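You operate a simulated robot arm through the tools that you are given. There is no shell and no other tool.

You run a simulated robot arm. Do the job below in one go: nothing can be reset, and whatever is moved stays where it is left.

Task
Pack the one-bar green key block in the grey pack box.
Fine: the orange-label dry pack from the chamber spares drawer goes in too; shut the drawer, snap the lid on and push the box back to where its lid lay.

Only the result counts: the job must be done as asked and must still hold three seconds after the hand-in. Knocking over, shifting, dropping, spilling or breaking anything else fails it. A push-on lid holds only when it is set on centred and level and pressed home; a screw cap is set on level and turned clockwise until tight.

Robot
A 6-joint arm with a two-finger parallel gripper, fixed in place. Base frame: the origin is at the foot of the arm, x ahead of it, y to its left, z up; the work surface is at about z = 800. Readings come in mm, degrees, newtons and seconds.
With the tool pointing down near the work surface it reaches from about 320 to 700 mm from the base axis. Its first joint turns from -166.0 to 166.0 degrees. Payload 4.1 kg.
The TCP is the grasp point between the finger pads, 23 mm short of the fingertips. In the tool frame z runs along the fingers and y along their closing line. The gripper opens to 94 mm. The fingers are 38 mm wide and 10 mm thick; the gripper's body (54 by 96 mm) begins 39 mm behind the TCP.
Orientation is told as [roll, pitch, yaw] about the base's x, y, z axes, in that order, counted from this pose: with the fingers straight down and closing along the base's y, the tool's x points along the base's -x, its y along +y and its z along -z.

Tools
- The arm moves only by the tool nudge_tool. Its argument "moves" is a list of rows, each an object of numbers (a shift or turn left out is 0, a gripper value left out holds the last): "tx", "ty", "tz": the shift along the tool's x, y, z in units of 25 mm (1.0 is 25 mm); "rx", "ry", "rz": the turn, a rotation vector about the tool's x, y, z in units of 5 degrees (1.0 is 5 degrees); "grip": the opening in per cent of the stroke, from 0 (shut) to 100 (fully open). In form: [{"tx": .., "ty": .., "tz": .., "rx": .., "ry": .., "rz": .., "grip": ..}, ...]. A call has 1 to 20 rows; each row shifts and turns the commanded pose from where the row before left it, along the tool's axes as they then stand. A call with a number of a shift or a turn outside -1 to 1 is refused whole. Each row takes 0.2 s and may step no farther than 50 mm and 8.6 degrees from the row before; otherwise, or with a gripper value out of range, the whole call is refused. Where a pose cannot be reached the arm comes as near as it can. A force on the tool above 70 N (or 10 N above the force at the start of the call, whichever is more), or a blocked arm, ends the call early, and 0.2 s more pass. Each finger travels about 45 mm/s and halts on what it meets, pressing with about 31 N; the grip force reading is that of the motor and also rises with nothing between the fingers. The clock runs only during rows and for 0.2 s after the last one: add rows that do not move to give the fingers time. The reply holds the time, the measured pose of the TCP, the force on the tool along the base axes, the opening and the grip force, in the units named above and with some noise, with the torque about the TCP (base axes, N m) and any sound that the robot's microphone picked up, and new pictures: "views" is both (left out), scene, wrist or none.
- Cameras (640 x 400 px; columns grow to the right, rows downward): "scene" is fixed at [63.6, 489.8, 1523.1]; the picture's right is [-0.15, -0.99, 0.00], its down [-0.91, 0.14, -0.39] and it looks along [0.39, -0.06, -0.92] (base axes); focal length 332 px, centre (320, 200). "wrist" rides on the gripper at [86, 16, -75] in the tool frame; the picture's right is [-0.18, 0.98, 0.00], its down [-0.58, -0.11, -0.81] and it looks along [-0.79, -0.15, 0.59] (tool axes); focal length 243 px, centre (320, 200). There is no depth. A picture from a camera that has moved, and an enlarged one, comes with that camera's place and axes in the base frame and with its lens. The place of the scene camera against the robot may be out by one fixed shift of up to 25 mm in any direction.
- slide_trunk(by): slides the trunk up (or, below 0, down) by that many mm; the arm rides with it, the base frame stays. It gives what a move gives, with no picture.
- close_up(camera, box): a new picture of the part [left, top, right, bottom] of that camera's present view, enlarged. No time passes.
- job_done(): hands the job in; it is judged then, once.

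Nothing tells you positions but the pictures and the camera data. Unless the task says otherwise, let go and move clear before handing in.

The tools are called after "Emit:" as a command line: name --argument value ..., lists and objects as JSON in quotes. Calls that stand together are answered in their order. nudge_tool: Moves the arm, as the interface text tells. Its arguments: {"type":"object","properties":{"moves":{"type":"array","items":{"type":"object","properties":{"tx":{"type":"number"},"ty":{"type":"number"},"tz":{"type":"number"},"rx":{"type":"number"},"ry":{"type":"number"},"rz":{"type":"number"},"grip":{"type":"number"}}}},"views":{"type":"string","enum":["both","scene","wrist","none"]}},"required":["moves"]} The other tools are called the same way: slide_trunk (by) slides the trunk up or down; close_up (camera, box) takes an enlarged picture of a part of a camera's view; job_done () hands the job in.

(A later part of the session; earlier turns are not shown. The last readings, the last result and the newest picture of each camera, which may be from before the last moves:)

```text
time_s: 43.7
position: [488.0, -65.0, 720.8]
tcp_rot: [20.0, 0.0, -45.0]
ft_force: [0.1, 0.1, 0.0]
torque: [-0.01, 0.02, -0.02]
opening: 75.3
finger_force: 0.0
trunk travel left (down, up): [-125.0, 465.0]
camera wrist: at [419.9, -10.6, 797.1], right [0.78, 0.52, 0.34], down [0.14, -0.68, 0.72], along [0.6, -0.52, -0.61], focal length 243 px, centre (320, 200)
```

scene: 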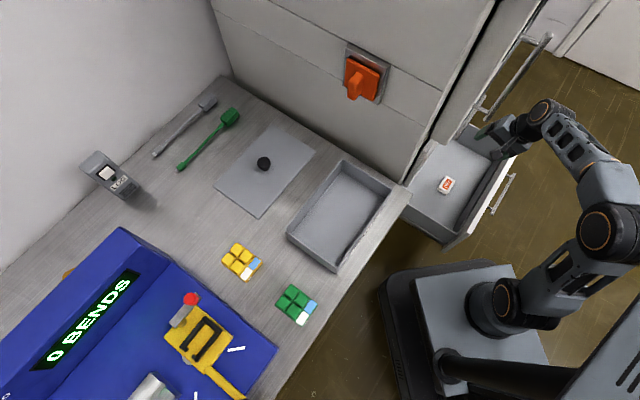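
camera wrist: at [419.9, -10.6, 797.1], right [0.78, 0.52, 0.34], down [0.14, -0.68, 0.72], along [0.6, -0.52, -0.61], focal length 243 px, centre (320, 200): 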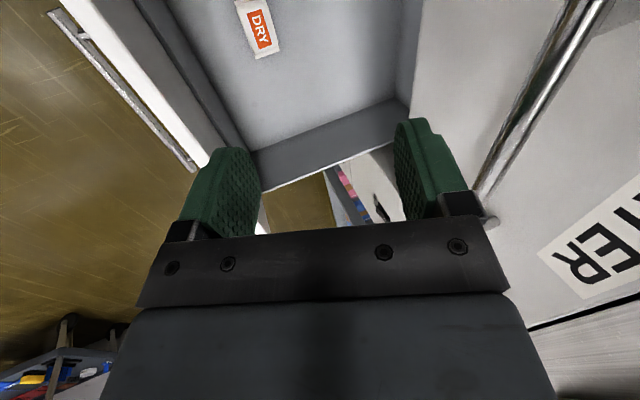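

Emit:
nudge_tool --moves '[{"tx": -0.128, "ty": -0.17, "tz": 0.96}, {"tx": -0.128, "ty": -0.17, "tz": 0.96}, {"tx": -0.128, "ty": -0.17, "tz": 0.96}, {"tx": -0.128, "ty": -0.17, "tz": 0.96}, {"tx": -0.128, "ty": -0.17, "tz": 0.96}, {"tx": 0}]' --views "both"

Emit:
close_up --camera "wrist" --box '[140, 0, 460, 200]'

```text
time_s: 45.1
position: [516.2, -59.4, 600.0]
tcp_rot: [20.0, -0.1, -45.0]
ft_force: [-0.2, 0.4, 0.2]
torque: [-0.02, 0.02, 0.0]
opening: 75.2
finger_force: 0.1
trunk travel left (down, up): [-125.0, 465.0]
camera wrist: at [448.6, -5.4, 676.4], right [0.78, 0.52, 0.34], down [0.14, -0.68, 0.72], along [0.61, -0.52, -0.61], focal length 243 px, centre (320, 200)
```

scene: 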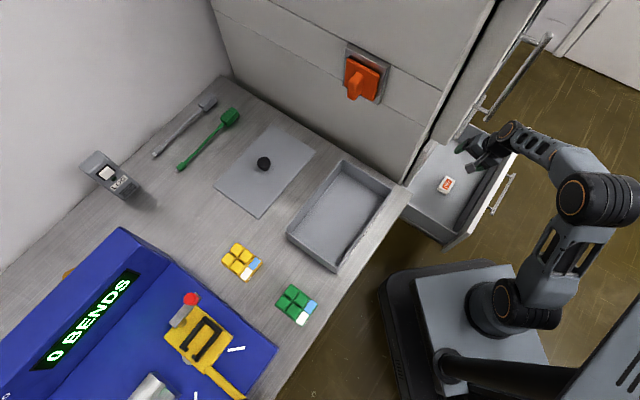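
wrist: 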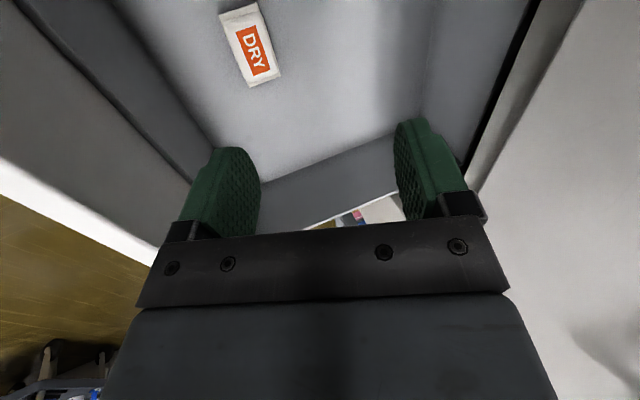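

```text
2.00 times, centred on (300, 100) of wrist
camera zoom: at [448.6, -5.4, 676.4], right [0.78, 0.52, 0.34], down [0.14, -0.68, 0.72], along [0.61, -0.52, -0.61], focal length 485 px, centre (360, 400)
```

zoom: 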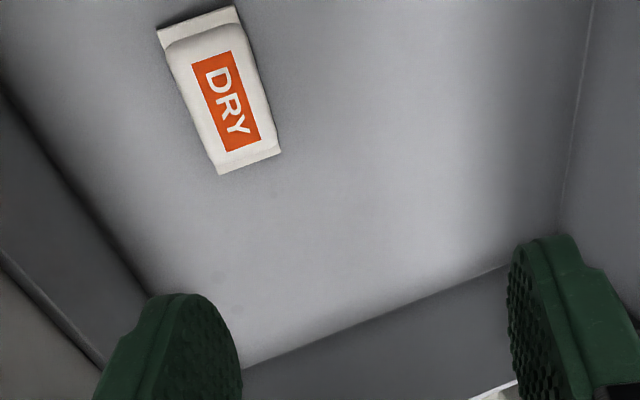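

Emit:
nudge_tool --moves '[{"tx": -0.07, "ty": -0.323, "tz": 0.947}, {"tx": -0.07, "ty": -0.323, "tz": 0.947}, {"tx": -0.07, "ty": -0.323, "tz": 0.947}, {"tx": -0.07, "ty": -0.323, "tz": 0.947}, {"tx": 0}]' --views "both"

Emit:
close_up --camera "wrist" --box '[140, 0, 460, 200]'

```text
time_s: 46.3
position: [521.7, -60.9, 500.3]
tcp_rot: [20.0, 0.0, -45.0]
ft_force: [-0.1, -0.6, -0.2]
torque: [0.02, -0.03, -0.04]
opening: 75.2
finger_force: 0.0
trunk travel left (down, up): [-125.0, 465.0]
camera wrist: at [453.3, -8.2, 577.2], right [0.78, 0.52, 0.34], down [0.14, -0.68, 0.72], along [0.6, -0.52, -0.61], focal length 243 px, centre (320, 200)
```

scene: 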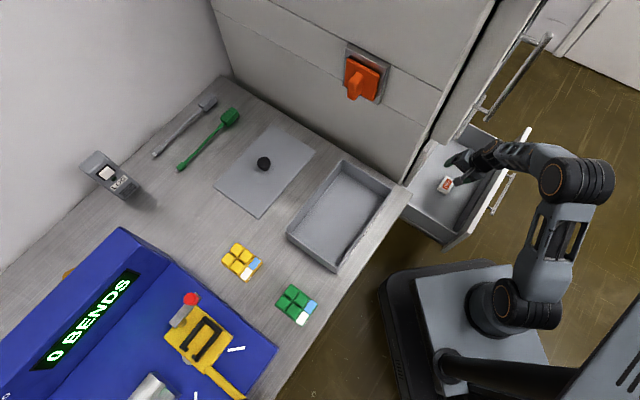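
wrist: 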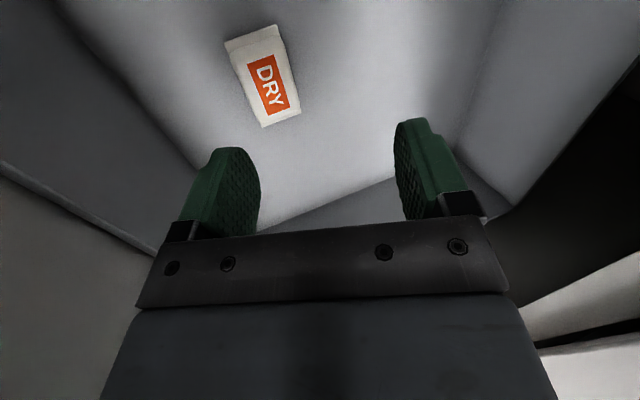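

```text
2.00 times, centred on (300, 100) of wrist
camera zoom: at [453.3, -8.2, 577.2], right [0.78, 0.52, 0.34], down [0.14, -0.68, 0.72], along [0.6, -0.52, -0.61], focal length 485 px, centre (360, 400)
```

zoom: 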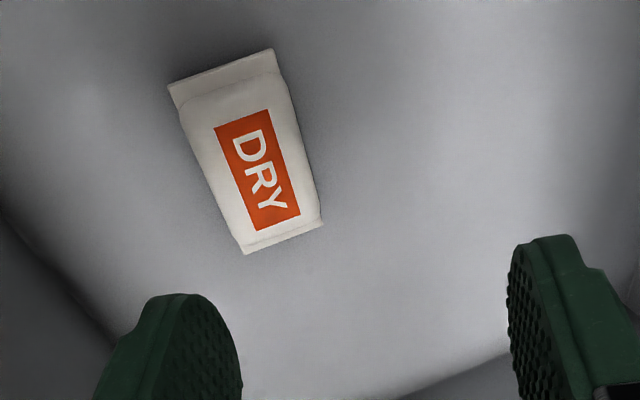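

The pack lies squarely in the drawer at about d≈324, s≈418, top z≈375. I'll straighten the tool to about 5° tilt and descend towards it.

Emit:
nudge_tool --moves '[{"rx": 1}, {"rx": 1}, {"rx": 1}, {"tx": -0.12, "ty": -0.1, "tz": 0.8}, {"tx": -0.12, "ty": -0.1, "tz": 0.8}, {"ty": -0.1, "tz": 0.8}, {"tx": 0}]' --views "both"

Emit:
close_up --camera "wrist" --box '[140, 0, 460, 200]'

```text
time_s: 47.9
position: [525.8, -70.1, 440.4]
tcp_rot: [5.0, 0.0, -45.1]
ft_force: [0.9, -0.2, -0.3]
torque: [-0.03, 0.03, 0.02]
opening: 75.1
finger_force: 0.0
trunk travel left (down, up): [-125.0, 465.0]
camera wrist: at [470.7, -2.4, 516.2], right [0.82, 0.56, 0.09], down [0.28, -0.54, 0.79], along [0.49, -0.63, -0.6], focal length 243 px, centre (320, 200)
```

scene: 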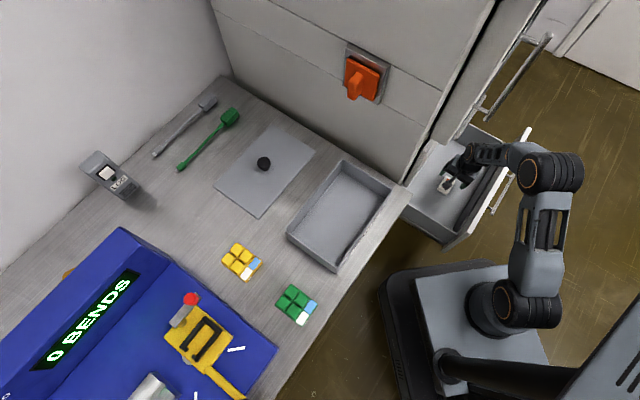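
wrist: 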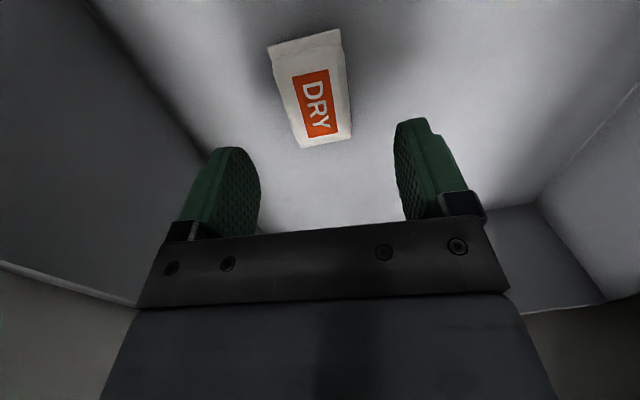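

```text
2.00 times, centred on (300, 100) of wrist
camera zoom: at [470.7, -2.4, 516.2], right [0.82, 0.56, 0.09], down [0.28, -0.54, 0.79], along [0.49, -0.63, -0.6], focal length 485 px, centre (360, 400)
```

zoom: 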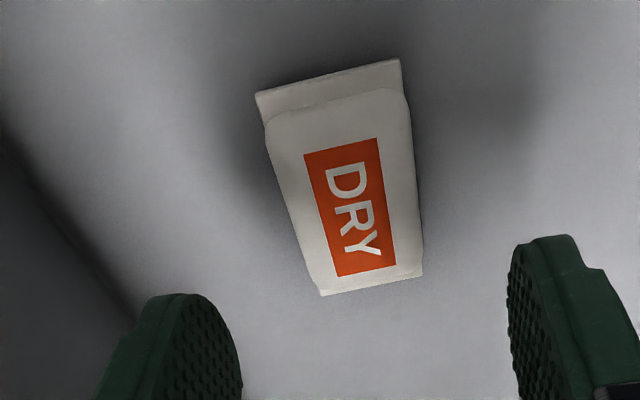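

Emit:
nudge_tool --moves '[{"ty": -0.03, "tz": 0.6}, {"ty": -0.03, "tz": 0.6}, {"tz": 0.6}, {"tx": 0}]' --views "wrist"

Emit:
close_up --camera "wrist" --box '[140, 40, 460, 240]'

```text
time_s: 48.9
position: [526.2, -68.8, 394.8]
tcp_rot: [5.0, 0.0, -45.1]
ft_force: [-0.2, 0.3, 0.8]
torque: [-0.03, 0.0, 0.0]
opening: 75.0
finger_force: 0.0
trunk travel left (down, up): [-125.0, 465.0]
camera wrist: at [472.2, -0.6, 471.7], right [0.82, 0.56, 0.09], down [0.28, -0.54, 0.79], along [0.49, -0.63, -0.6], focal length 243 px, centre (320, 200)
```

wrist: 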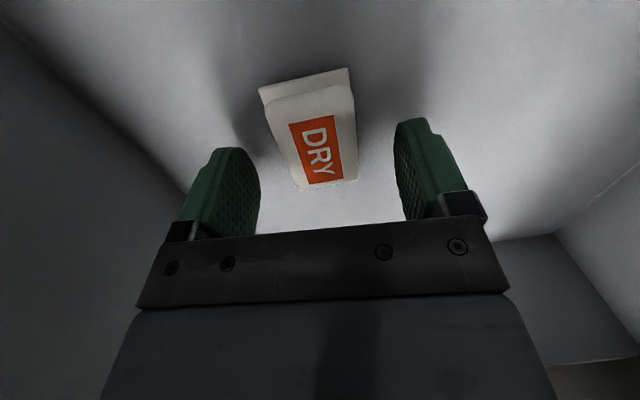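

```text
2.00 times, centred on (300, 140) of wrist
camera zoom: at [472.2, -0.6, 471.7], right [0.82, 0.56, 0.09], down [0.28, -0.54, 0.79], along [0.49, -0.63, -0.6], focal length 485 px, centre (360, 320)
```

zoom: 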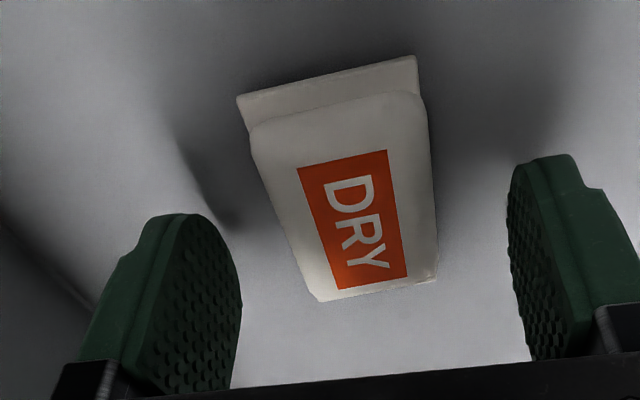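

Emit:
nudge_tool --moves '[{"tz": 0.24}, {"tz": 0}]' --views "none"

Emit:
nudge_tool --moves '[{"tz": 0.12}, {"tz": 0}]' --views "wrist"

```text
time_s: 49.5
position: [526.7, -68.4, 389.5]
tcp_rot: [5.1, 0.0, -45.0]
ft_force: [-0.1, -0.9, 0.2]
torque: [-0.02, 0.05, 0.01]
opening: 75.2
finger_force: 0.1
trunk travel left (down, up): [-125.0, 465.0]
```

```text
time_s: 50.1
position: [527.5, -68.4, 387.5]
tcp_rot: [5.0, 0.1, -44.9]
ft_force: [0.2, 0.7, -0.4]
torque: [0.03, 0.03, -0.01]
opening: 75.3
finger_force: 0.0
trunk travel left (down, up): [-125.0, 465.0]
camera wrist: at [473.4, -0.4, 463.2], right [0.82, 0.56, 0.09], down [0.28, -0.54, 0.79], along [0.49, -0.63, -0.6], focal length 243 px, centre (320, 200)
```

wrist: 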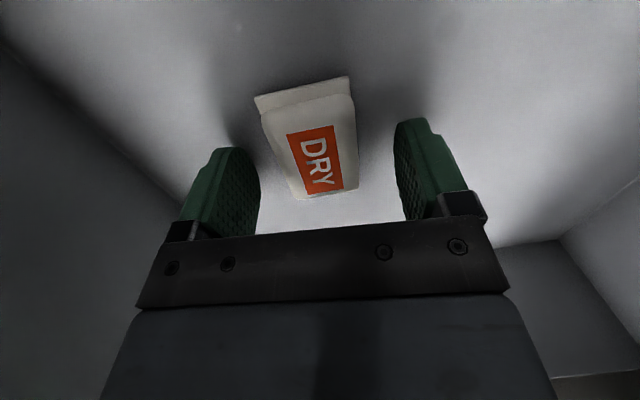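

Emit:
nudge_tool --moves '[{"tz": 0.16}, {"tz": 0}]' --views "none"

Emit:
nudge_tool --moves '[{"tz": 0.12}, {"tz": 0}]' --views "none"

Emit:
nudge_tool --moves '[{"tz": 0.12}, {"tz": 0}]' --views "wrist"

```text
time_s: 50.7
position: [526.7, -68.7, 382.4]
tcp_rot: [5.0, 0.0, -44.9]
ft_force: [0.8, -0.3, -0.1]
torque: [0.01, 0.0, -0.03]
opening: 74.8
finger_force: 0.1
trunk travel left (down, up): [-125.0, 465.0]
```

```text
time_s: 51.3
position: [527.2, -67.7, 380.5]
tcp_rot: [5.0, 0.0, -45.0]
ft_force: [-1.1, 0.6, 5.1]
torque: [-0.16, 0.21, -0.07]
opening: 75.4
finger_force: 0.5
trunk travel left (down, up): [-125.0, 465.0]
```

```text
time_s: 51.9
position: [527.5, -67.9, 379.3]
tcp_rot: [5.2, -0.1, -44.9]
ft_force: [-6.5, 4.7, 43.3]
torque: [-1.07, 1.76, -0.4]
opening: 74.1
finger_force: 0.1
trunk travel left (down, up): [-125.0, 465.0]
camera wrist: at [473.0, 0.8, 455.7], right [0.82, 0.56, 0.09], down [0.28, -0.54, 0.8], along [0.5, -0.63, -0.6], focal length 243 px, centre (320, 200)
```

wrist: 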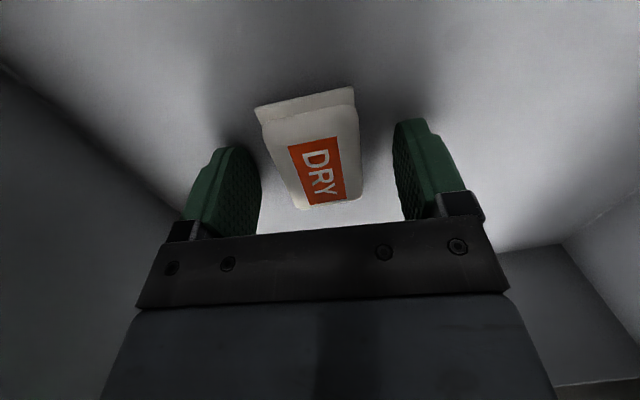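

Contact with the drawer floor is felt at TCP z≈380. I'll raise a few mm and close on the pack.

Emit:
nudge_tool --moves '[{"tz": -0.2}, {"tz": 0}, {"grip": 0}, {"grip": 0}, {"grip": 0}, {"grip": 0}, {"grip": 0}, {"grip": 0}]' --views "wrist"

```text
time_s: 53.7
position: [526.1, -67.3, 381.7]
tcp_rot: [5.1, 0.1, -44.9]
ft_force: [0.3, 0.0, -0.5]
torque: [0.03, -0.02, -0.02]
opening: 43.3
finger_force: 30.8
trunk travel left (down, up): [-125.0, 465.0]
camera wrist: at [472.7, 0.4, 457.0], right [0.82, 0.56, 0.09], down [0.28, -0.54, 0.79], along [0.49, -0.63, -0.6], focal length 243 px, centre (320, 200)
```

wrist: 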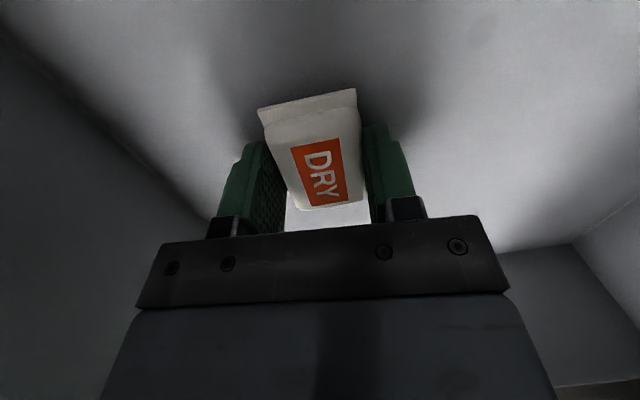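

The pack is gripped (43 mm). I'll lift it straight out of the drawer.

Emit:
nudge_tool --moves '[{"tz": -0.3}, {"tz": -0.5}, {"tz": -0.7}, {"tz": -0.8}, {"tz": -0.8}, {"tz": -0.8}, {"tz": -0.8}, {"tz": -0.8}, {"tz": -0.8}, {"tz": -0.8}, {"tz": -0.8}, {"tz": -0.8}, {"tz": -0.8}, {"tz": -0.8}, {"tz": 0}]' --views "both"

```text
time_s: 56.9
position: [511.8, -85.3, 638.6]
tcp_rot: [5.0, 0.0, -45.0]
ft_force: [-0.5, 0.0, -0.1]
torque: [0.0, -0.01, 0.02]
opening: 0.1
finger_force: 30.8
trunk travel left (down, up): [-125.0, 465.0]
camera wrist: at [457.9, -16.6, 714.0], right [0.82, 0.56, 0.09], down [0.28, -0.54, 0.79], along [0.49, -0.63, -0.6], focal length 243 px, centre (320, 200)
```

scene: 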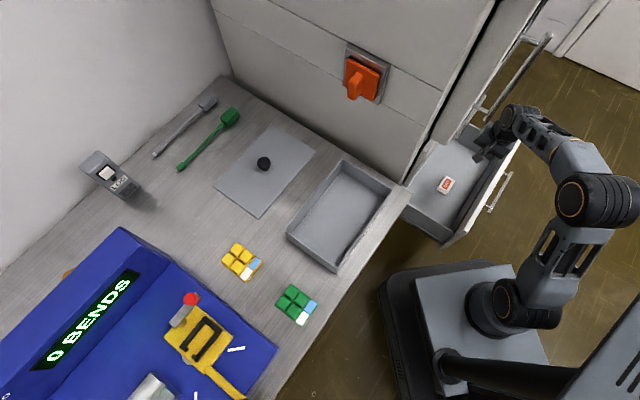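
wrist: 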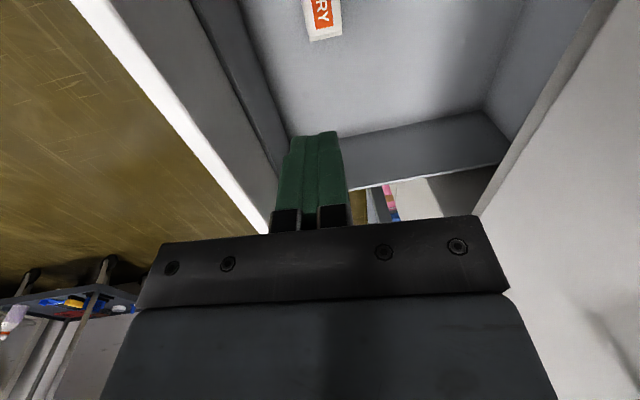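

The pack slipped out of the grip – the fingers were too high on its rounded edges – and is still lying in the drawer. I'll go back down and look again.

Emit:
nudge_tool --moves '[{"tz": 0.8, "grip": 64}, {"tz": 0.8}, {"tz": 0.8}, {"tz": 0.8}, {"tz": 0.8}, {"tz": 0.8}, {"tz": 0.8}, {"tz": 0.8}, {"tz": 0.8}, {"tz": 0.6}, {"rx": 0.5}, {"tz": 0}]' --views "wrist"

Emit:
close_up --camera "wrist" --box '[140, 0, 460, 200]'

```text
time_s: 59.5
position: [524.2, -70.4, 442.4]
tcp_rot: [2.5, -0.1, -45.0]
ft_force: [0.4, -0.4, 0.2]
torque: [0.0, 0.03, 0.02]
opening: 60.4
finger_force: 0.1
trunk travel left (down, up): [-125.0, 465.0]
camera wrist: at [471.6, -0.7, 519.3], right [0.82, 0.56, 0.04], down [0.31, -0.51, 0.8], along [0.47, -0.65, -0.6], focal length 243 px, centre (320, 200)
```

wrist: 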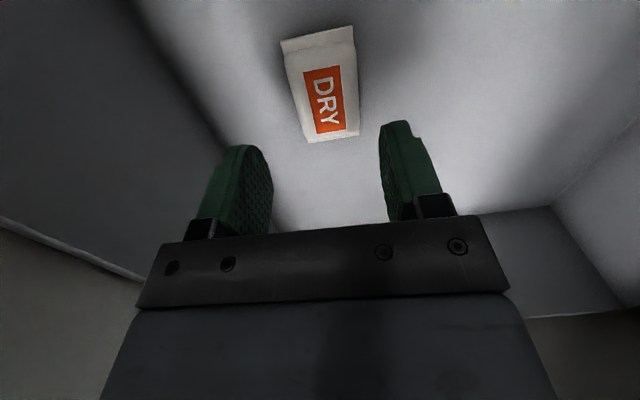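

```text
2.00 times, centred on (300, 100) of wrist
camera zoom: at [471.6, -0.7, 519.3], right [0.82, 0.56, 0.04], down [0.31, -0.51, 0.8], along [0.47, -0.65, -0.6], focal length 485 px, centre (360, 400)
```

zoom: 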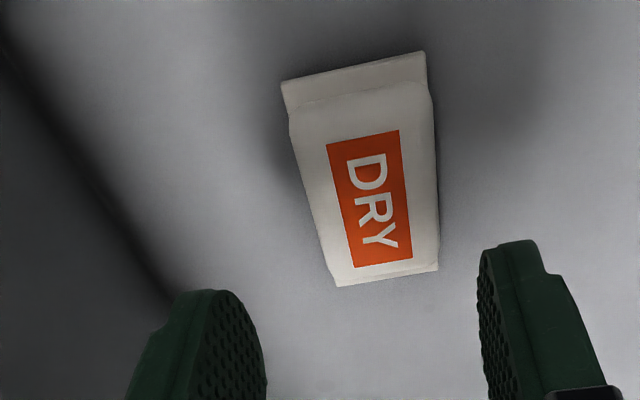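

Emit:
nudge_tool --moves '[{"tx": -0.067, "ty": 0.025, "tz": 0.75}, {"tx": -0.067, "ty": 0.025, "tz": 0.75}, {"tx": -0.067, "ty": 0.025, "tz": 0.75}, {"tz": 0.14}, {"tz": 0}]' --views "wrist"

Emit:
close_up --camera "wrist" --box '[140, 40, 460, 240]'

```text
time_s: 60.7
position: [530.1, -71.7, 383.0]
tcp_rot: [2.5, 0.0, -45.1]
ft_force: [0.6, -0.1, 1.0]
torque: [-0.03, -0.01, -0.02]
opening: 60.5
finger_force: 0.2
trunk travel left (down, up): [-125.0, 465.0]
camera wrist: at [477.1, -1.1, 458.7], right [0.82, 0.56, 0.04], down [0.31, -0.51, 0.8], along [0.47, -0.65, -0.6], focal length 243 px, centre (320, 200)
```

wrist: 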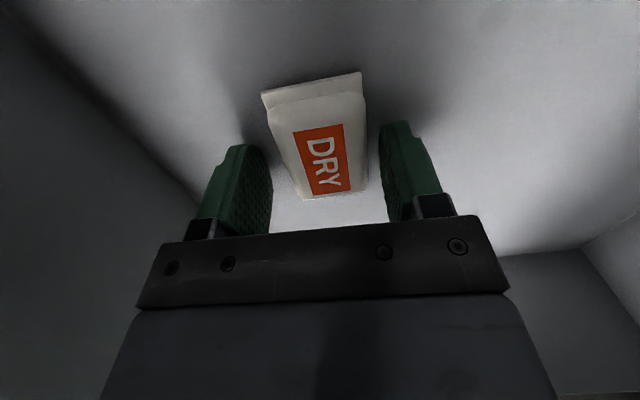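

```text
2.00 times, centred on (300, 140) of wrist
camera zoom: at [477.1, -1.1, 458.7], right [0.82, 0.56, 0.04], down [0.31, -0.51, 0.8], along [0.47, -0.65, -0.6], focal length 485 px, centre (360, 320)
```

zoom: 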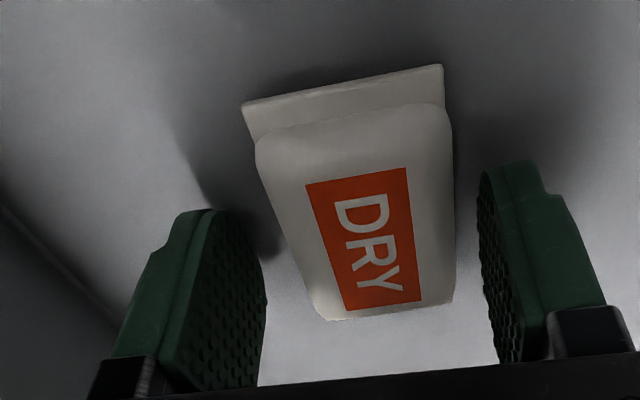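

Emit:
nudge_tool --moves '[{"tz": 0.12}, {"tz": 0}]' --views "none"

Emit:
nudge_tool --moves '[{"tz": 0.06}, {"tz": 0}]' --views "none"

```text
time_s: 61.3
position: [529.3, -70.6, 380.4]
tcp_rot: [2.6, 0.1, -45.1]
ft_force: [-0.6, -0.3, 0.6]
torque: [0.05, -0.01, -0.03]
opening: 60.3
finger_force: 0.1
trunk travel left (down, up): [-125.0, 465.0]
```

```text
time_s: 61.9
position: [530.1, -70.9, 378.3]
tcp_rot: [2.5, -0.1, -45.0]
ft_force: [0.8, 0.3, -0.8]
torque: [0.01, -0.01, -0.01]
opening: 60.3
finger_force: 0.0
trunk travel left (down, up): [-125.0, 465.0]
```

Emit:
nudge_tool --moves '[{"tz": 0.04}, {"tz": 0}]' --views "none"

Emit:
nudge_tool --moves '[{"grip": 0}, {"grip": 0}, {"grip": 0}, {"grip": 0}, {"grip": 0}]' --views "wrist"

Emit:
close_up --camera "wrist" --box '[140, 40, 460, 240]'

```text
time_s: 62.5
position: [530.4, -72.5, 377.5]
tcp_rot: [2.4, 0.0, -45.0]
ft_force: [0.9, -0.3, 0.1]
torque: [-0.03, -0.02, 0.02]
opening: 60.2
finger_force: 0.0
trunk travel left (down, up): [-125.0, 465.0]
```

```text
time_s: 63.7
position: [529.9, -72.6, 378.5]
tcp_rot: [2.5, 0.0, -45.0]
ft_force: [-0.1, 0.1, 1.1]
torque: [0.03, 0.03, 0.01]
opening: 42.8
finger_force: 31.3
trunk travel left (down, up): [-125.0, 465.0]
camera wrist: at [478.8, -2.0, 453.7], right [0.82, 0.56, 0.04], down [0.31, -0.51, 0.8], along [0.47, -0.65, -0.6], focal length 243 px, centre (320, 200)
```

wrist: 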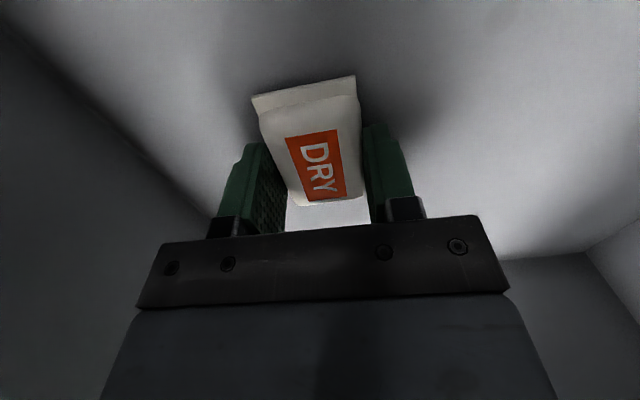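

```text
2.00 times, centred on (300, 140) of wrist
camera zoom: at [478.8, -2.0, 453.7], right [0.82, 0.56, 0.04], down [0.31, -0.51, 0.8], along [0.47, -0.65, -0.6], focal length 485 px, centre (360, 320)
```

zoom: 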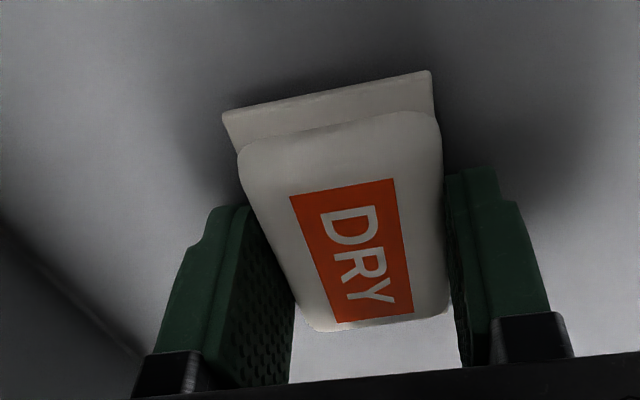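

Emit:
nudge_tool --moves '[{"tz": -0.1}, {"tz": -0.1}, {"tz": -0.2}, {"tz": -0.3}, {"tz": -0.3}, {"tz": 0}]' --views "wrist"

```text
time_s: 65.1
position: [529.5, -74.8, 404.2]
tcp_rot: [2.5, 0.0, -45.0]
ft_force: [0.6, 0.7, -0.5]
torque: [0.01, -0.01, 0.02]
opening: 42.9
finger_force: 30.5
trunk travel left (down, up): [-125.0, 465.0]
camera wrist: at [478.7, -3.5, 479.3], right [0.82, 0.56, 0.04], down [0.31, -0.51, 0.8], along [0.47, -0.65, -0.6], focal length 243 px, centre (320, 200)
```

wrist: 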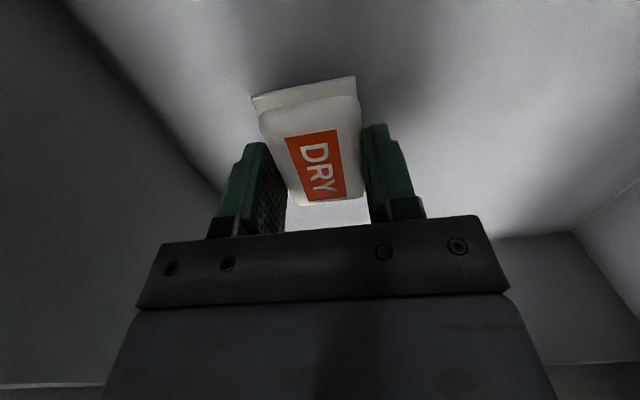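

The pack is held this time. I'll lift slowly and keep an eye on the opening.

Emit:
nudge_tool --moves '[{"tz": -0.3}, {"tz": -0.4}, {"tz": -0.4}, {"tz": -0.4}, {"tz": -0.4}, {"tz": -0.4}, {"tz": -0.4}, {"tz": -0.4}, {"tz": -0.4}, {"tz": -0.4}, {"tz": -0.4}, {"tz": -0.4}, {"tz": -0.4}, {"tz": -0.3}, {"tz": 0}]' --views "wrist"

```text
time_s: 68.3
position: [524.2, -76.5, 537.6]
tcp_rot: [2.5, 0.0, -44.9]
ft_force: [-0.1, -0.6, 0.9]
torque: [0.0, -0.03, 0.0]
opening: 42.7
finger_force: 30.8
trunk travel left (down, up): [-125.0, 465.0]
camera wrist: at [472.9, -6.4, 614.2], right [0.82, 0.56, 0.04], down [0.31, -0.51, 0.8], along [0.47, -0.65, -0.6], focal length 243 px, centre (320, 200)
```

wrist: 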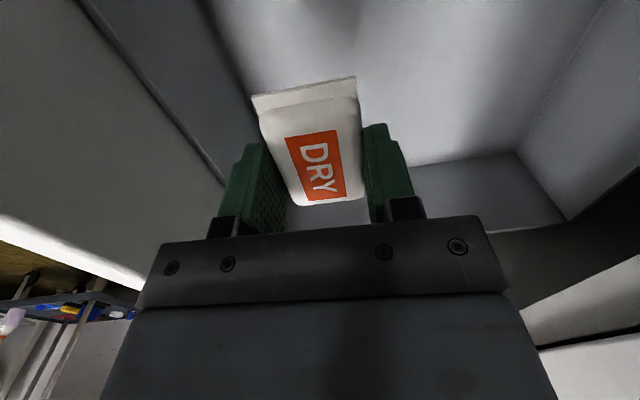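

Emit:
nudge_tool --moves '[{"tz": -0.4, "ty": -0.15}, {"tz": -0.5, "ty": -0.15}, {"tz": -0.5, "ty": -0.15}, {"tz": -0.5, "ty": -0.15}, {"tz": -0.5, "ty": -0.15}, {"tz": -0.5, "ty": -0.15}, {"tz": -0.5, "ty": -0.15}, {"tz": -0.5, "ty": -0.15}, {"tz": -0.5, "ty": -0.15}, {"tz": -0.5, "ty": -0.15}, {"tz": -0.5, "ty": -0.15}, {"tz": -0.4, "ty": -0.15}, {"tz": 0}]' --views "none"

Emit:
slide_trunk --by 270

Emit:
nudge_tool --moves '[{"tz": 0}]' --views "both"

```text
time_s: 71.1
position: [489.1, -114.6, 680.8]
tcp_rot: [2.5, 0.0, -45.0]
ft_force: [0.1, 0.8, -0.2]
torque: [-0.01, 0.0, -0.01]
opening: 42.7
finger_force: 31.5
trunk travel left (down, up): [-125.0, 465.0]
```

```text
time_s: 73.8
position: [487.5, -113.0, 950.4]
tcp_rot: [2.5, 0.0, -45.0]
ft_force: [-0.1, 0.3, -0.3]
torque: [-0.01, 0.01, 0.0]
opening: 42.6
finger_force: 31.0
trunk travel left (down, up): [-395.0, 195.0]
```

```text
time_s: 74.2
position: [487.2, -114.1, 949.9]
tcp_rot: [2.4, 0.0, -45.0]
ft_force: [0.4, -0.2, 0.1]
torque: [0.04, 0.01, 0.0]
opening: 42.8
finger_force: 30.9
trunk travel left (down, up): [-395.0, 195.0]
camera wrist: at [436.4, -43.8, 1026.3], right [0.82, 0.56, 0.04], down [0.31, -0.51, 0.8], along [0.47, -0.65, -0.6], focal length 243 px, centre (320, 200)
```

scene: 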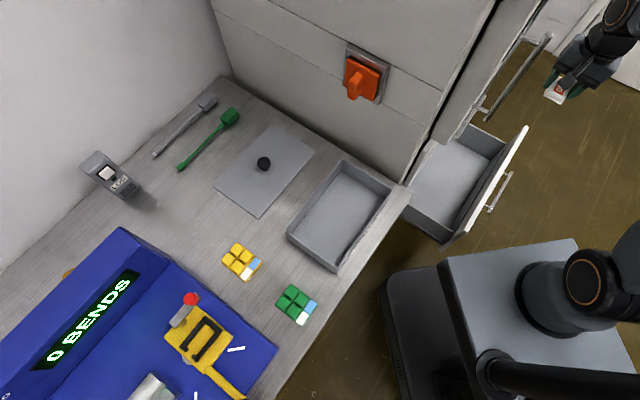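
wrist: 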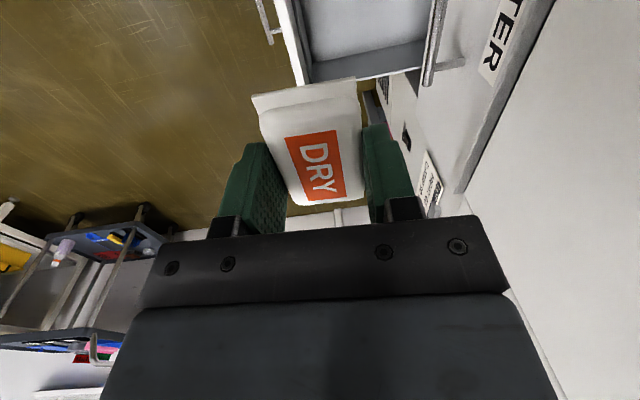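

The pack is held securely. I'll level the tool, move left in front of the cabinet, and turn to face the bench.

Emit:
nudge_tool --moves '[{"rx": 0.48}, {"tx": 0.7, "ty": 0.1}, {"tx": 0.8, "ty": 0.1}, {"tx": 0.8, "ty": 0.1}, {"tx": 0.8, "ty": 0.1}, {"tx": 0.8, "ty": 0.1}, {"tx": 0.8, "ty": 0.1}, {"tx": 0.4}, {"tx": 0}]' --views "none"

Emit:
nudge_tool --moves '[{"rz": -0.9}, {"rz": -0.9}, {"rz": -0.9}, {"rz": -0.9}, {"rz": -0.9}, {"rz": -0.9}, {"rz": -0.9}, {"rz": -0.9}, {"rz": -0.9}, {"rz": -0.9}, {"rz": -0.9}, {"rz": -0.9}, {"rz": -0.9}, {"rz": -0.9}, {"rz": -0.9}, {"rz": -0.9}, {"rz": -0.9}, {"rz": -0.9}, {"rz": -0.9}, {"rz": -0.9}]' --views "both"

```text
time_s: 76.2
position: [407.7, -13.9, 949.3]
tcp_rot: [0.1, 0.0, -45.0]
ft_force: [0.1, -1.0, -0.2]
torque: [0.0, -0.01, -0.01]
opening: 42.6
finger_force: 30.8
trunk travel left (down, up): [-395.0, 195.0]
```

```text
time_s: 80.4
position: [408.9, -12.6, 950.5]
tcp_rot: [0.0, -0.1, 45.0]
ft_force: [-0.8, 0.5, -0.6]
torque: [-0.02, -0.01, 0.02]
opening: 42.5
finger_force: 30.9
trunk travel left (down, up): [-395.0, 195.0]
camera wrist: at [336.3, -62.8, 1026.6], right [-0.57, 0.82, 0.0], down [0.49, 0.33, 0.81], along [0.67, 0.46, -0.59], focal length 243 px, centre (320, 200)
```

scene: 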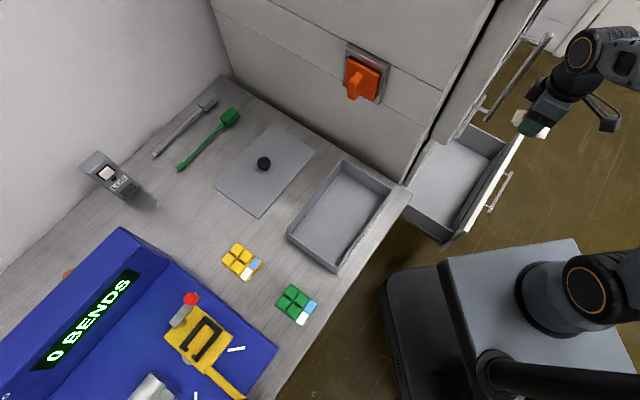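
wrist: 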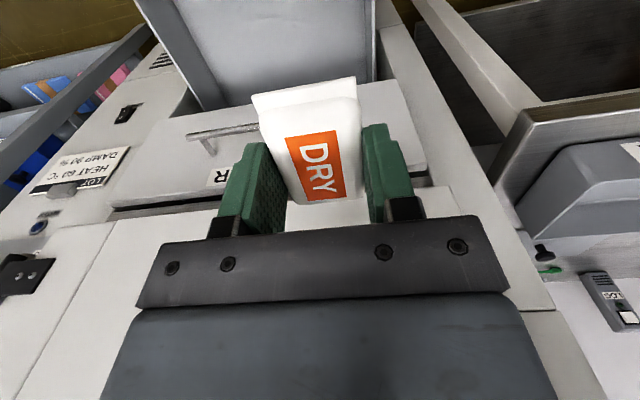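

Emit:
nudge_tool --moves '[{"ty": 0.6}, {"ty": 0.8}, {"ty": 0.8}, {"ty": 0.8}, {"ty": 0.8}, {"ty": 0.8}, {"ty": 0.8}, {"ty": 0.8}, {"ty": 0.8}, {"ty": 0.8, "tx": -0.6}, {"ty": 0.8, "tx": -0.8}, {"ty": 0.8, "tx": -0.8}, {"ty": 0.8, "tx": -0.8}, {"ty": 0.5, "tx": -0.5}, {"tx": 0}]' --views "both"

```text
time_s: 83.6
position: [282.4, 240.1, 948.5]
tcp_rot: [0.1, -0.2, 45.0]
ft_force: [-0.7, -0.6, -0.5]
torque: [0.02, 0.0, 0.02]
opening: 42.8
finger_force: 31.2
trunk travel left (down, up): [-395.0, 195.0]
camera wrist: at [209.6, 189.4, 1024.0], right [-0.56, 0.83, 0.0], down [0.49, 0.33, 0.81], along [0.67, 0.46, -0.59], focal length 243 px, centre (320, 200)
```

scene: 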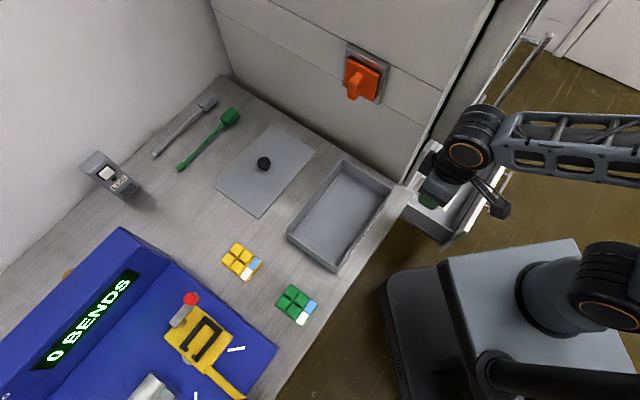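
wrist: 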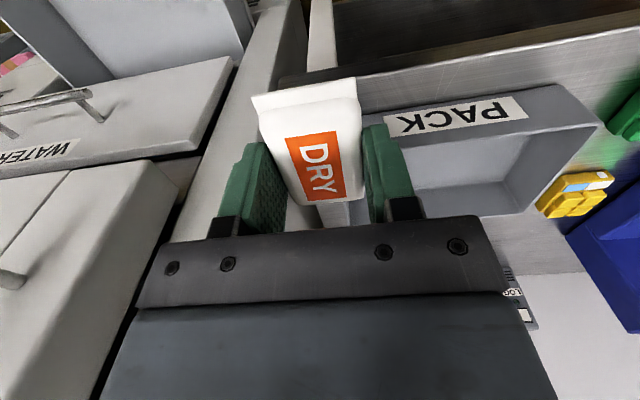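

Emit:
close_up --camera "wrist" --box '[320, 50, 640, 250]'

```text
2.00 times, centred on (480, 150) of wrist
camera zoom: at [209.6, 189.4, 1024.0], right [-0.56, 0.83, 0.0], down [0.49, 0.33, 0.81], along [0.67, 0.46, -0.59], focal length 485 px, centre (0, 300)
```

zoom: 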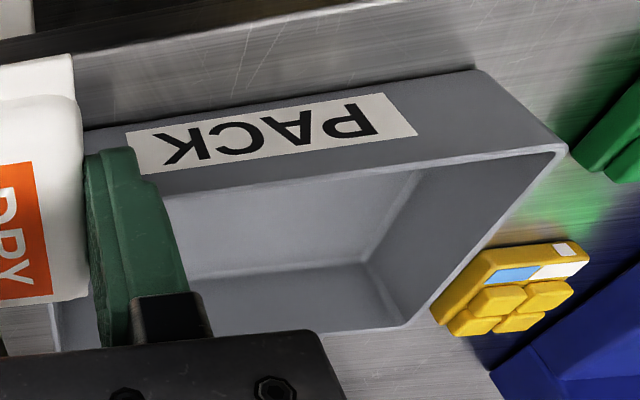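

From this view the box spans about d 442–576, s −187 to +30 with rim at z≈858. I'll carry the pack over the right part of the box.

Emit:
nudge_tool --moves '[{"tx": -0.6, "ty": 0.4}, {"tx": -0.8, "ty": 0.4}, {"tx": -0.8, "ty": 0.4}, {"tx": -0.8, "ty": 0.4}, {"tx": -0.8, "ty": 0.4}, {"tx": -0.8}, {"tx": -0.7}, {"tx": -0.28}, {"tx": 0}]' --views "both"

```text
time_s: 85.6
position: [343.2, 374.2, 951.5]
tcp_rot: [0.0, -0.1, 45.0]
ft_force: [-0.2, -1.0, -0.2]
torque: [0.0, 0.03, -0.03]
opening: 42.8
finger_force: 30.7
trunk travel left (down, up): [-395.0, 195.0]
camera wrist: at [271.8, 324.5, 1026.1], right [-0.56, 0.83, 0.0], down [0.49, 0.33, 0.81], along [0.67, 0.46, -0.59], focal length 243 px, centre (320, 200)
```

scene: 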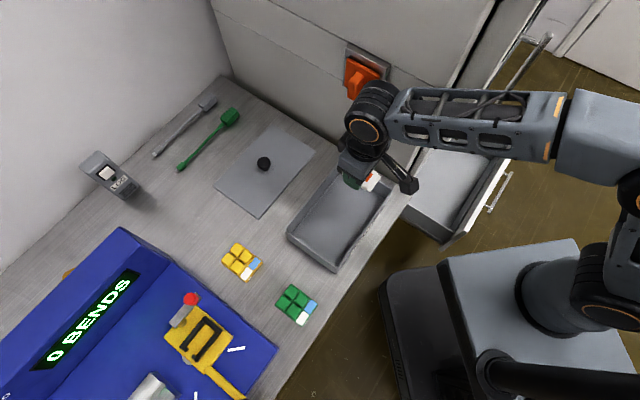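
wrist: 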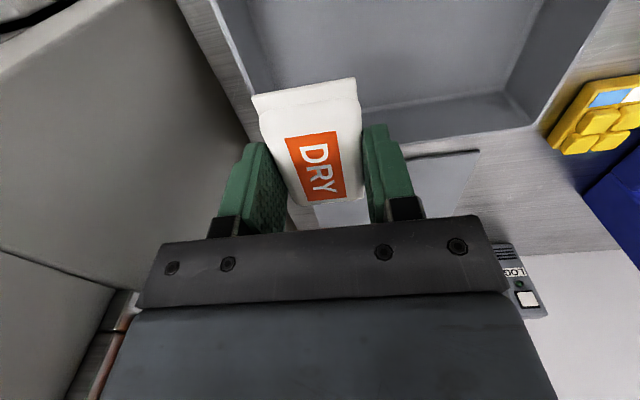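

Emit:
nudge_tool --moves '[{"tz": 0.6}, {"tz": 0.6}, {"tz": 0.6}, {"tz": 0.6}, {"tz": 0.6}, {"tz": 0.6}, {"tz": 0.6}, {"tx": 0}]' --views "both"

```text
time_s: 87.4
position: [346.2, 371.4, 845.2]
tcp_rot: [0.0, -0.1, 45.0]
ft_force: [-0.7, -0.3, -0.1]
torque: [-0.01, 0.02, -0.01]
opening: 42.8
finger_force: 31.1
trunk travel left (down, up): [-395.0, 195.0]
camera wrist: at [273.3, 321.9, 920.1], right [-0.56, 0.83, 0.0], down [0.49, 0.33, 0.81], along [0.67, 0.46, -0.59], focal length 243 px, centre (320, 200)
```

scene: 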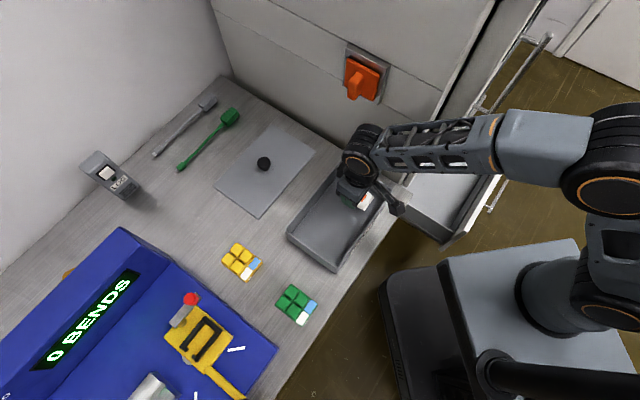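
wrist: 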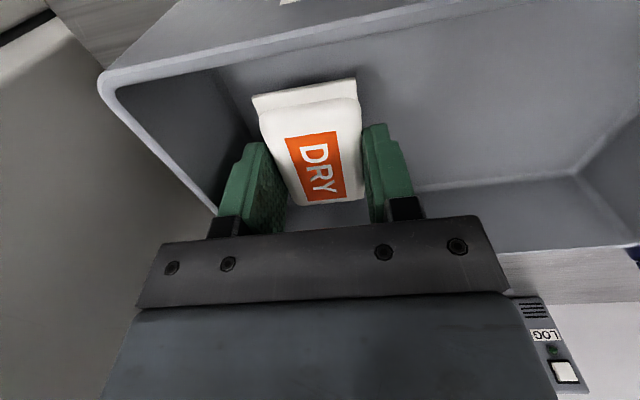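

Emit:
nudge_tool --moves '[{"tz": 0.3}, {"tz": 0.12}, {"tx": 0}]' --views "none"

Emit:
nudge_tool --moves '[{"tz": 0.1}, {"tx": 0}]' --views "none"

Emit:
nudge_tool --moves '[{"tz": 0.08}, {"tx": 0}]' --views "wrist"

```text
time_s: 88.2
position: [344.8, 372.0, 835.7]
tcp_rot: [-0.1, -0.1, 45.0]
ft_force: [0.6, 0.5, -0.4]
torque: [0.03, 0.02, 0.01]
opening: 42.5
finger_force: 30.7
trunk travel left (down, up): [-395.0, 195.0]
```

```text
time_s: 88.8
position: [345.5, 372.3, 833.3]
tcp_rot: [0.0, -0.1, 45.0]
ft_force: [0.0, 0.2, -0.2]
torque: [0.01, 0.0, 0.0]
opening: 42.6
finger_force: 30.9
trunk travel left (down, up): [-395.0, 195.0]
```

```text
time_s: 89.4
position: [346.1, 372.3, 831.0]
tcp_rot: [0.1, -0.1, 45.0]
ft_force: [-0.7, 0.3, 0.8]
torque: [0.01, -0.02, -0.02]
opening: 42.6
finger_force: 31.0
trunk travel left (down, up): [-395.0, 195.0]
camera wrist: at [273.3, 322.0, 905.0], right [-0.56, 0.83, 0.0], down [0.49, 0.33, 0.81], along [0.67, 0.46, -0.59], focal length 243 px, centre (320, 200)
```

wrist: 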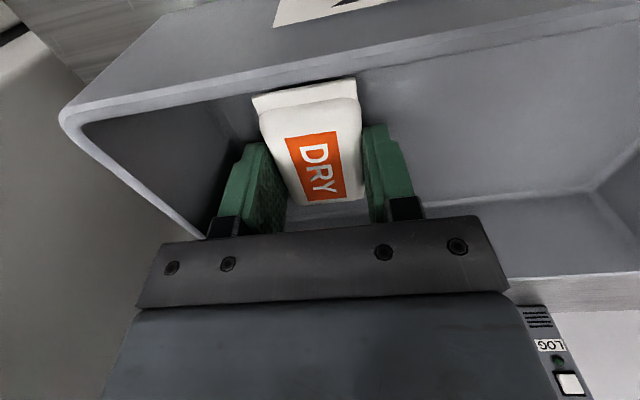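

Emit:
nudge_tool --moves '[{"tz": 0.08}, {"tx": 0}]' --views "none"

Emit:
nudge_tool --moves '[{"tz": 0.06}, {"tx": 0}]' --views "none"

```text
time_s: 90.0
position: [345.7, 371.6, 828.5]
tcp_rot: [0.0, -0.2, 45.1]
ft_force: [1.1, 0.0, 5.8]
torque: [-0.13, 0.15, 0.02]
opening: 42.8
finger_force: 31.0
trunk travel left (down, up): [-395.0, 195.0]
```

```text
time_s: 90.6
position: [345.5, 371.9, 829.6]
tcp_rot: [-0.1, -0.2, 45.1]
ft_force: [2.6, 0.7, 14.3]
torque: [-0.2, 0.14, 0.0]
opening: 42.8
finger_force: 31.1
trunk travel left (down, up): [-395.0, 195.0]
```

The pack rests on the box floor. I'll open slightly and lift away.

Emit:
nudge_tool --moves '[{"tz": -0.04, "grip": 58}, {"grip": 58}, {"grip": 58}, {"tz": -0.3}, {"tz": -0.5}, {"tz": -0.7}, {"tz": -0.8}, {"tz": -0.8}, {"tz": -0.8}, {"tz": -0.8}, {"tz": -0.6}, {"tz": 0}]' --views "both"

```text
time_s: 93.2
position: [345.3, 371.5, 958.6]
tcp_rot: [0.0, -0.1, 44.9]
ft_force: [0.3, 0.3, 0.8]
torque: [-0.06, 0.01, -0.03]
opening: 54.7
finger_force: 0.1
trunk travel left (down, up): [-395.0, 195.0]
camera wrist: at [272.1, 322.3, 1034.3], right [-0.56, 0.83, 0.0], down [0.49, 0.33, 0.81], along [0.67, 0.46, -0.59], focal length 243 px, centre (320, 200)
```

scene: 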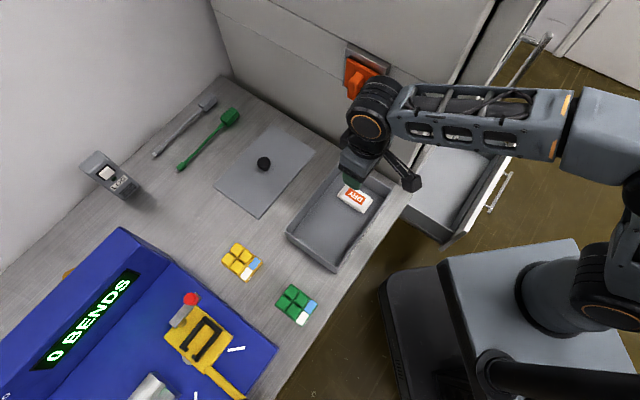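
wrist: 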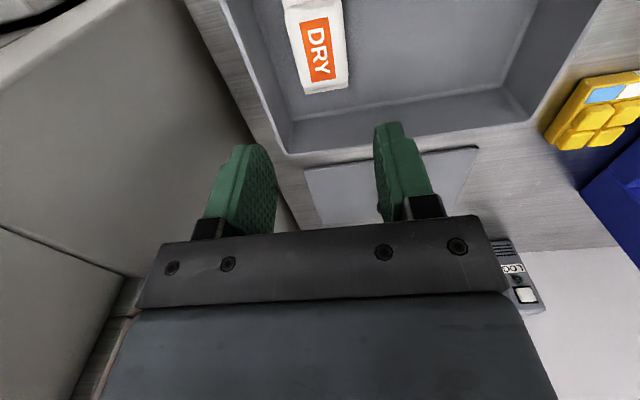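

The DRY pack is in the box. Now I move left to inspect the green key block closely.

Emit:
nudge_tool --moves '[{"tx": 0.6, "ty": 0.8}, {"tx": 0.6, "ty": 1}, {"tx": 0.6, "ty": 1}, {"tx": 0.6, "ty": 1}, {"tx": 0.6, "ty": 1}, {"tx": 0.6, "ty": 1}, {"tx": 0.6, "ty": 1}, {"ty": 1}, {"ty": 1}, {"ty": 0.8}, {"tx": 0}]' --views "both"

Emit:
close_up --camera "wrist" --box '[240, 40, 480, 190]'

```text
time_s: 95.6
position: [97.8, 467.6, 958.7]
tcp_rot: [0.0, -0.1, 45.1]
ft_force: [0.5, 0.0, 1.3]
torque: [0.01, -0.01, 0.0]
opening: 54.5
finger_force: 0.1
trunk travel left (down, up): [-395.0, 195.0]
camera wrist: at [25.7, 417.2, 1034.0], right [-0.56, 0.83, 0.0], down [0.49, 0.33, 0.81], along [0.67, 0.46, -0.59], focal length 243 px, centre (320, 200)
```

scene: 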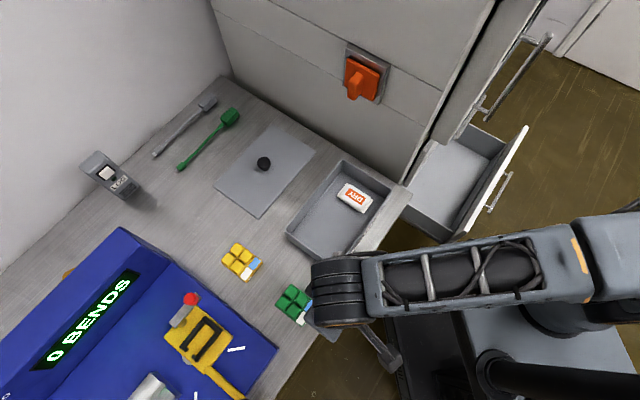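
wrist: 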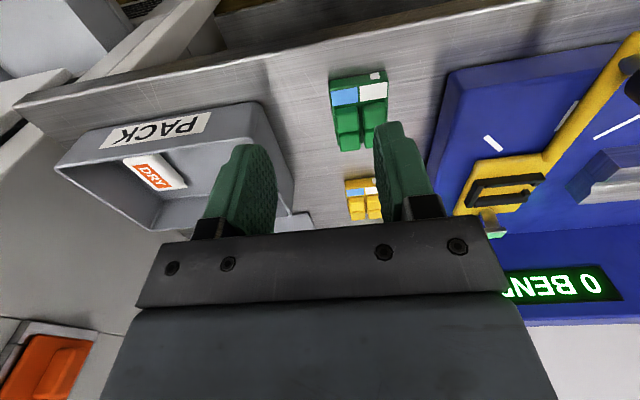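

```text
2.67 times, centred on (360, 115) of wrist
camera zoom: at [25.7, 417.2, 1034.0], right [-0.56, 0.83, 0.0], down [0.49, 0.33, 0.81], along [0.67, 0.46, -0.59], focal length 647 px, centre (213, 427)
```

zoom: 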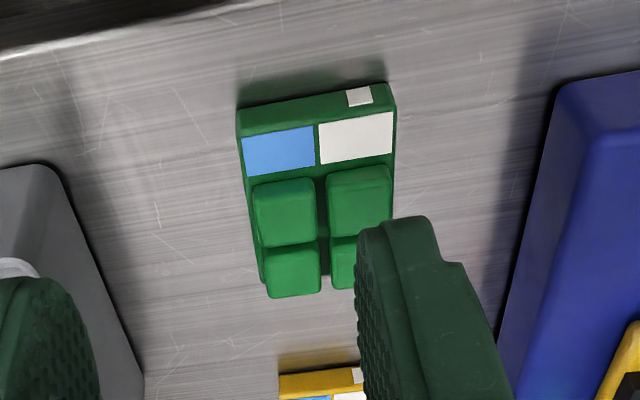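

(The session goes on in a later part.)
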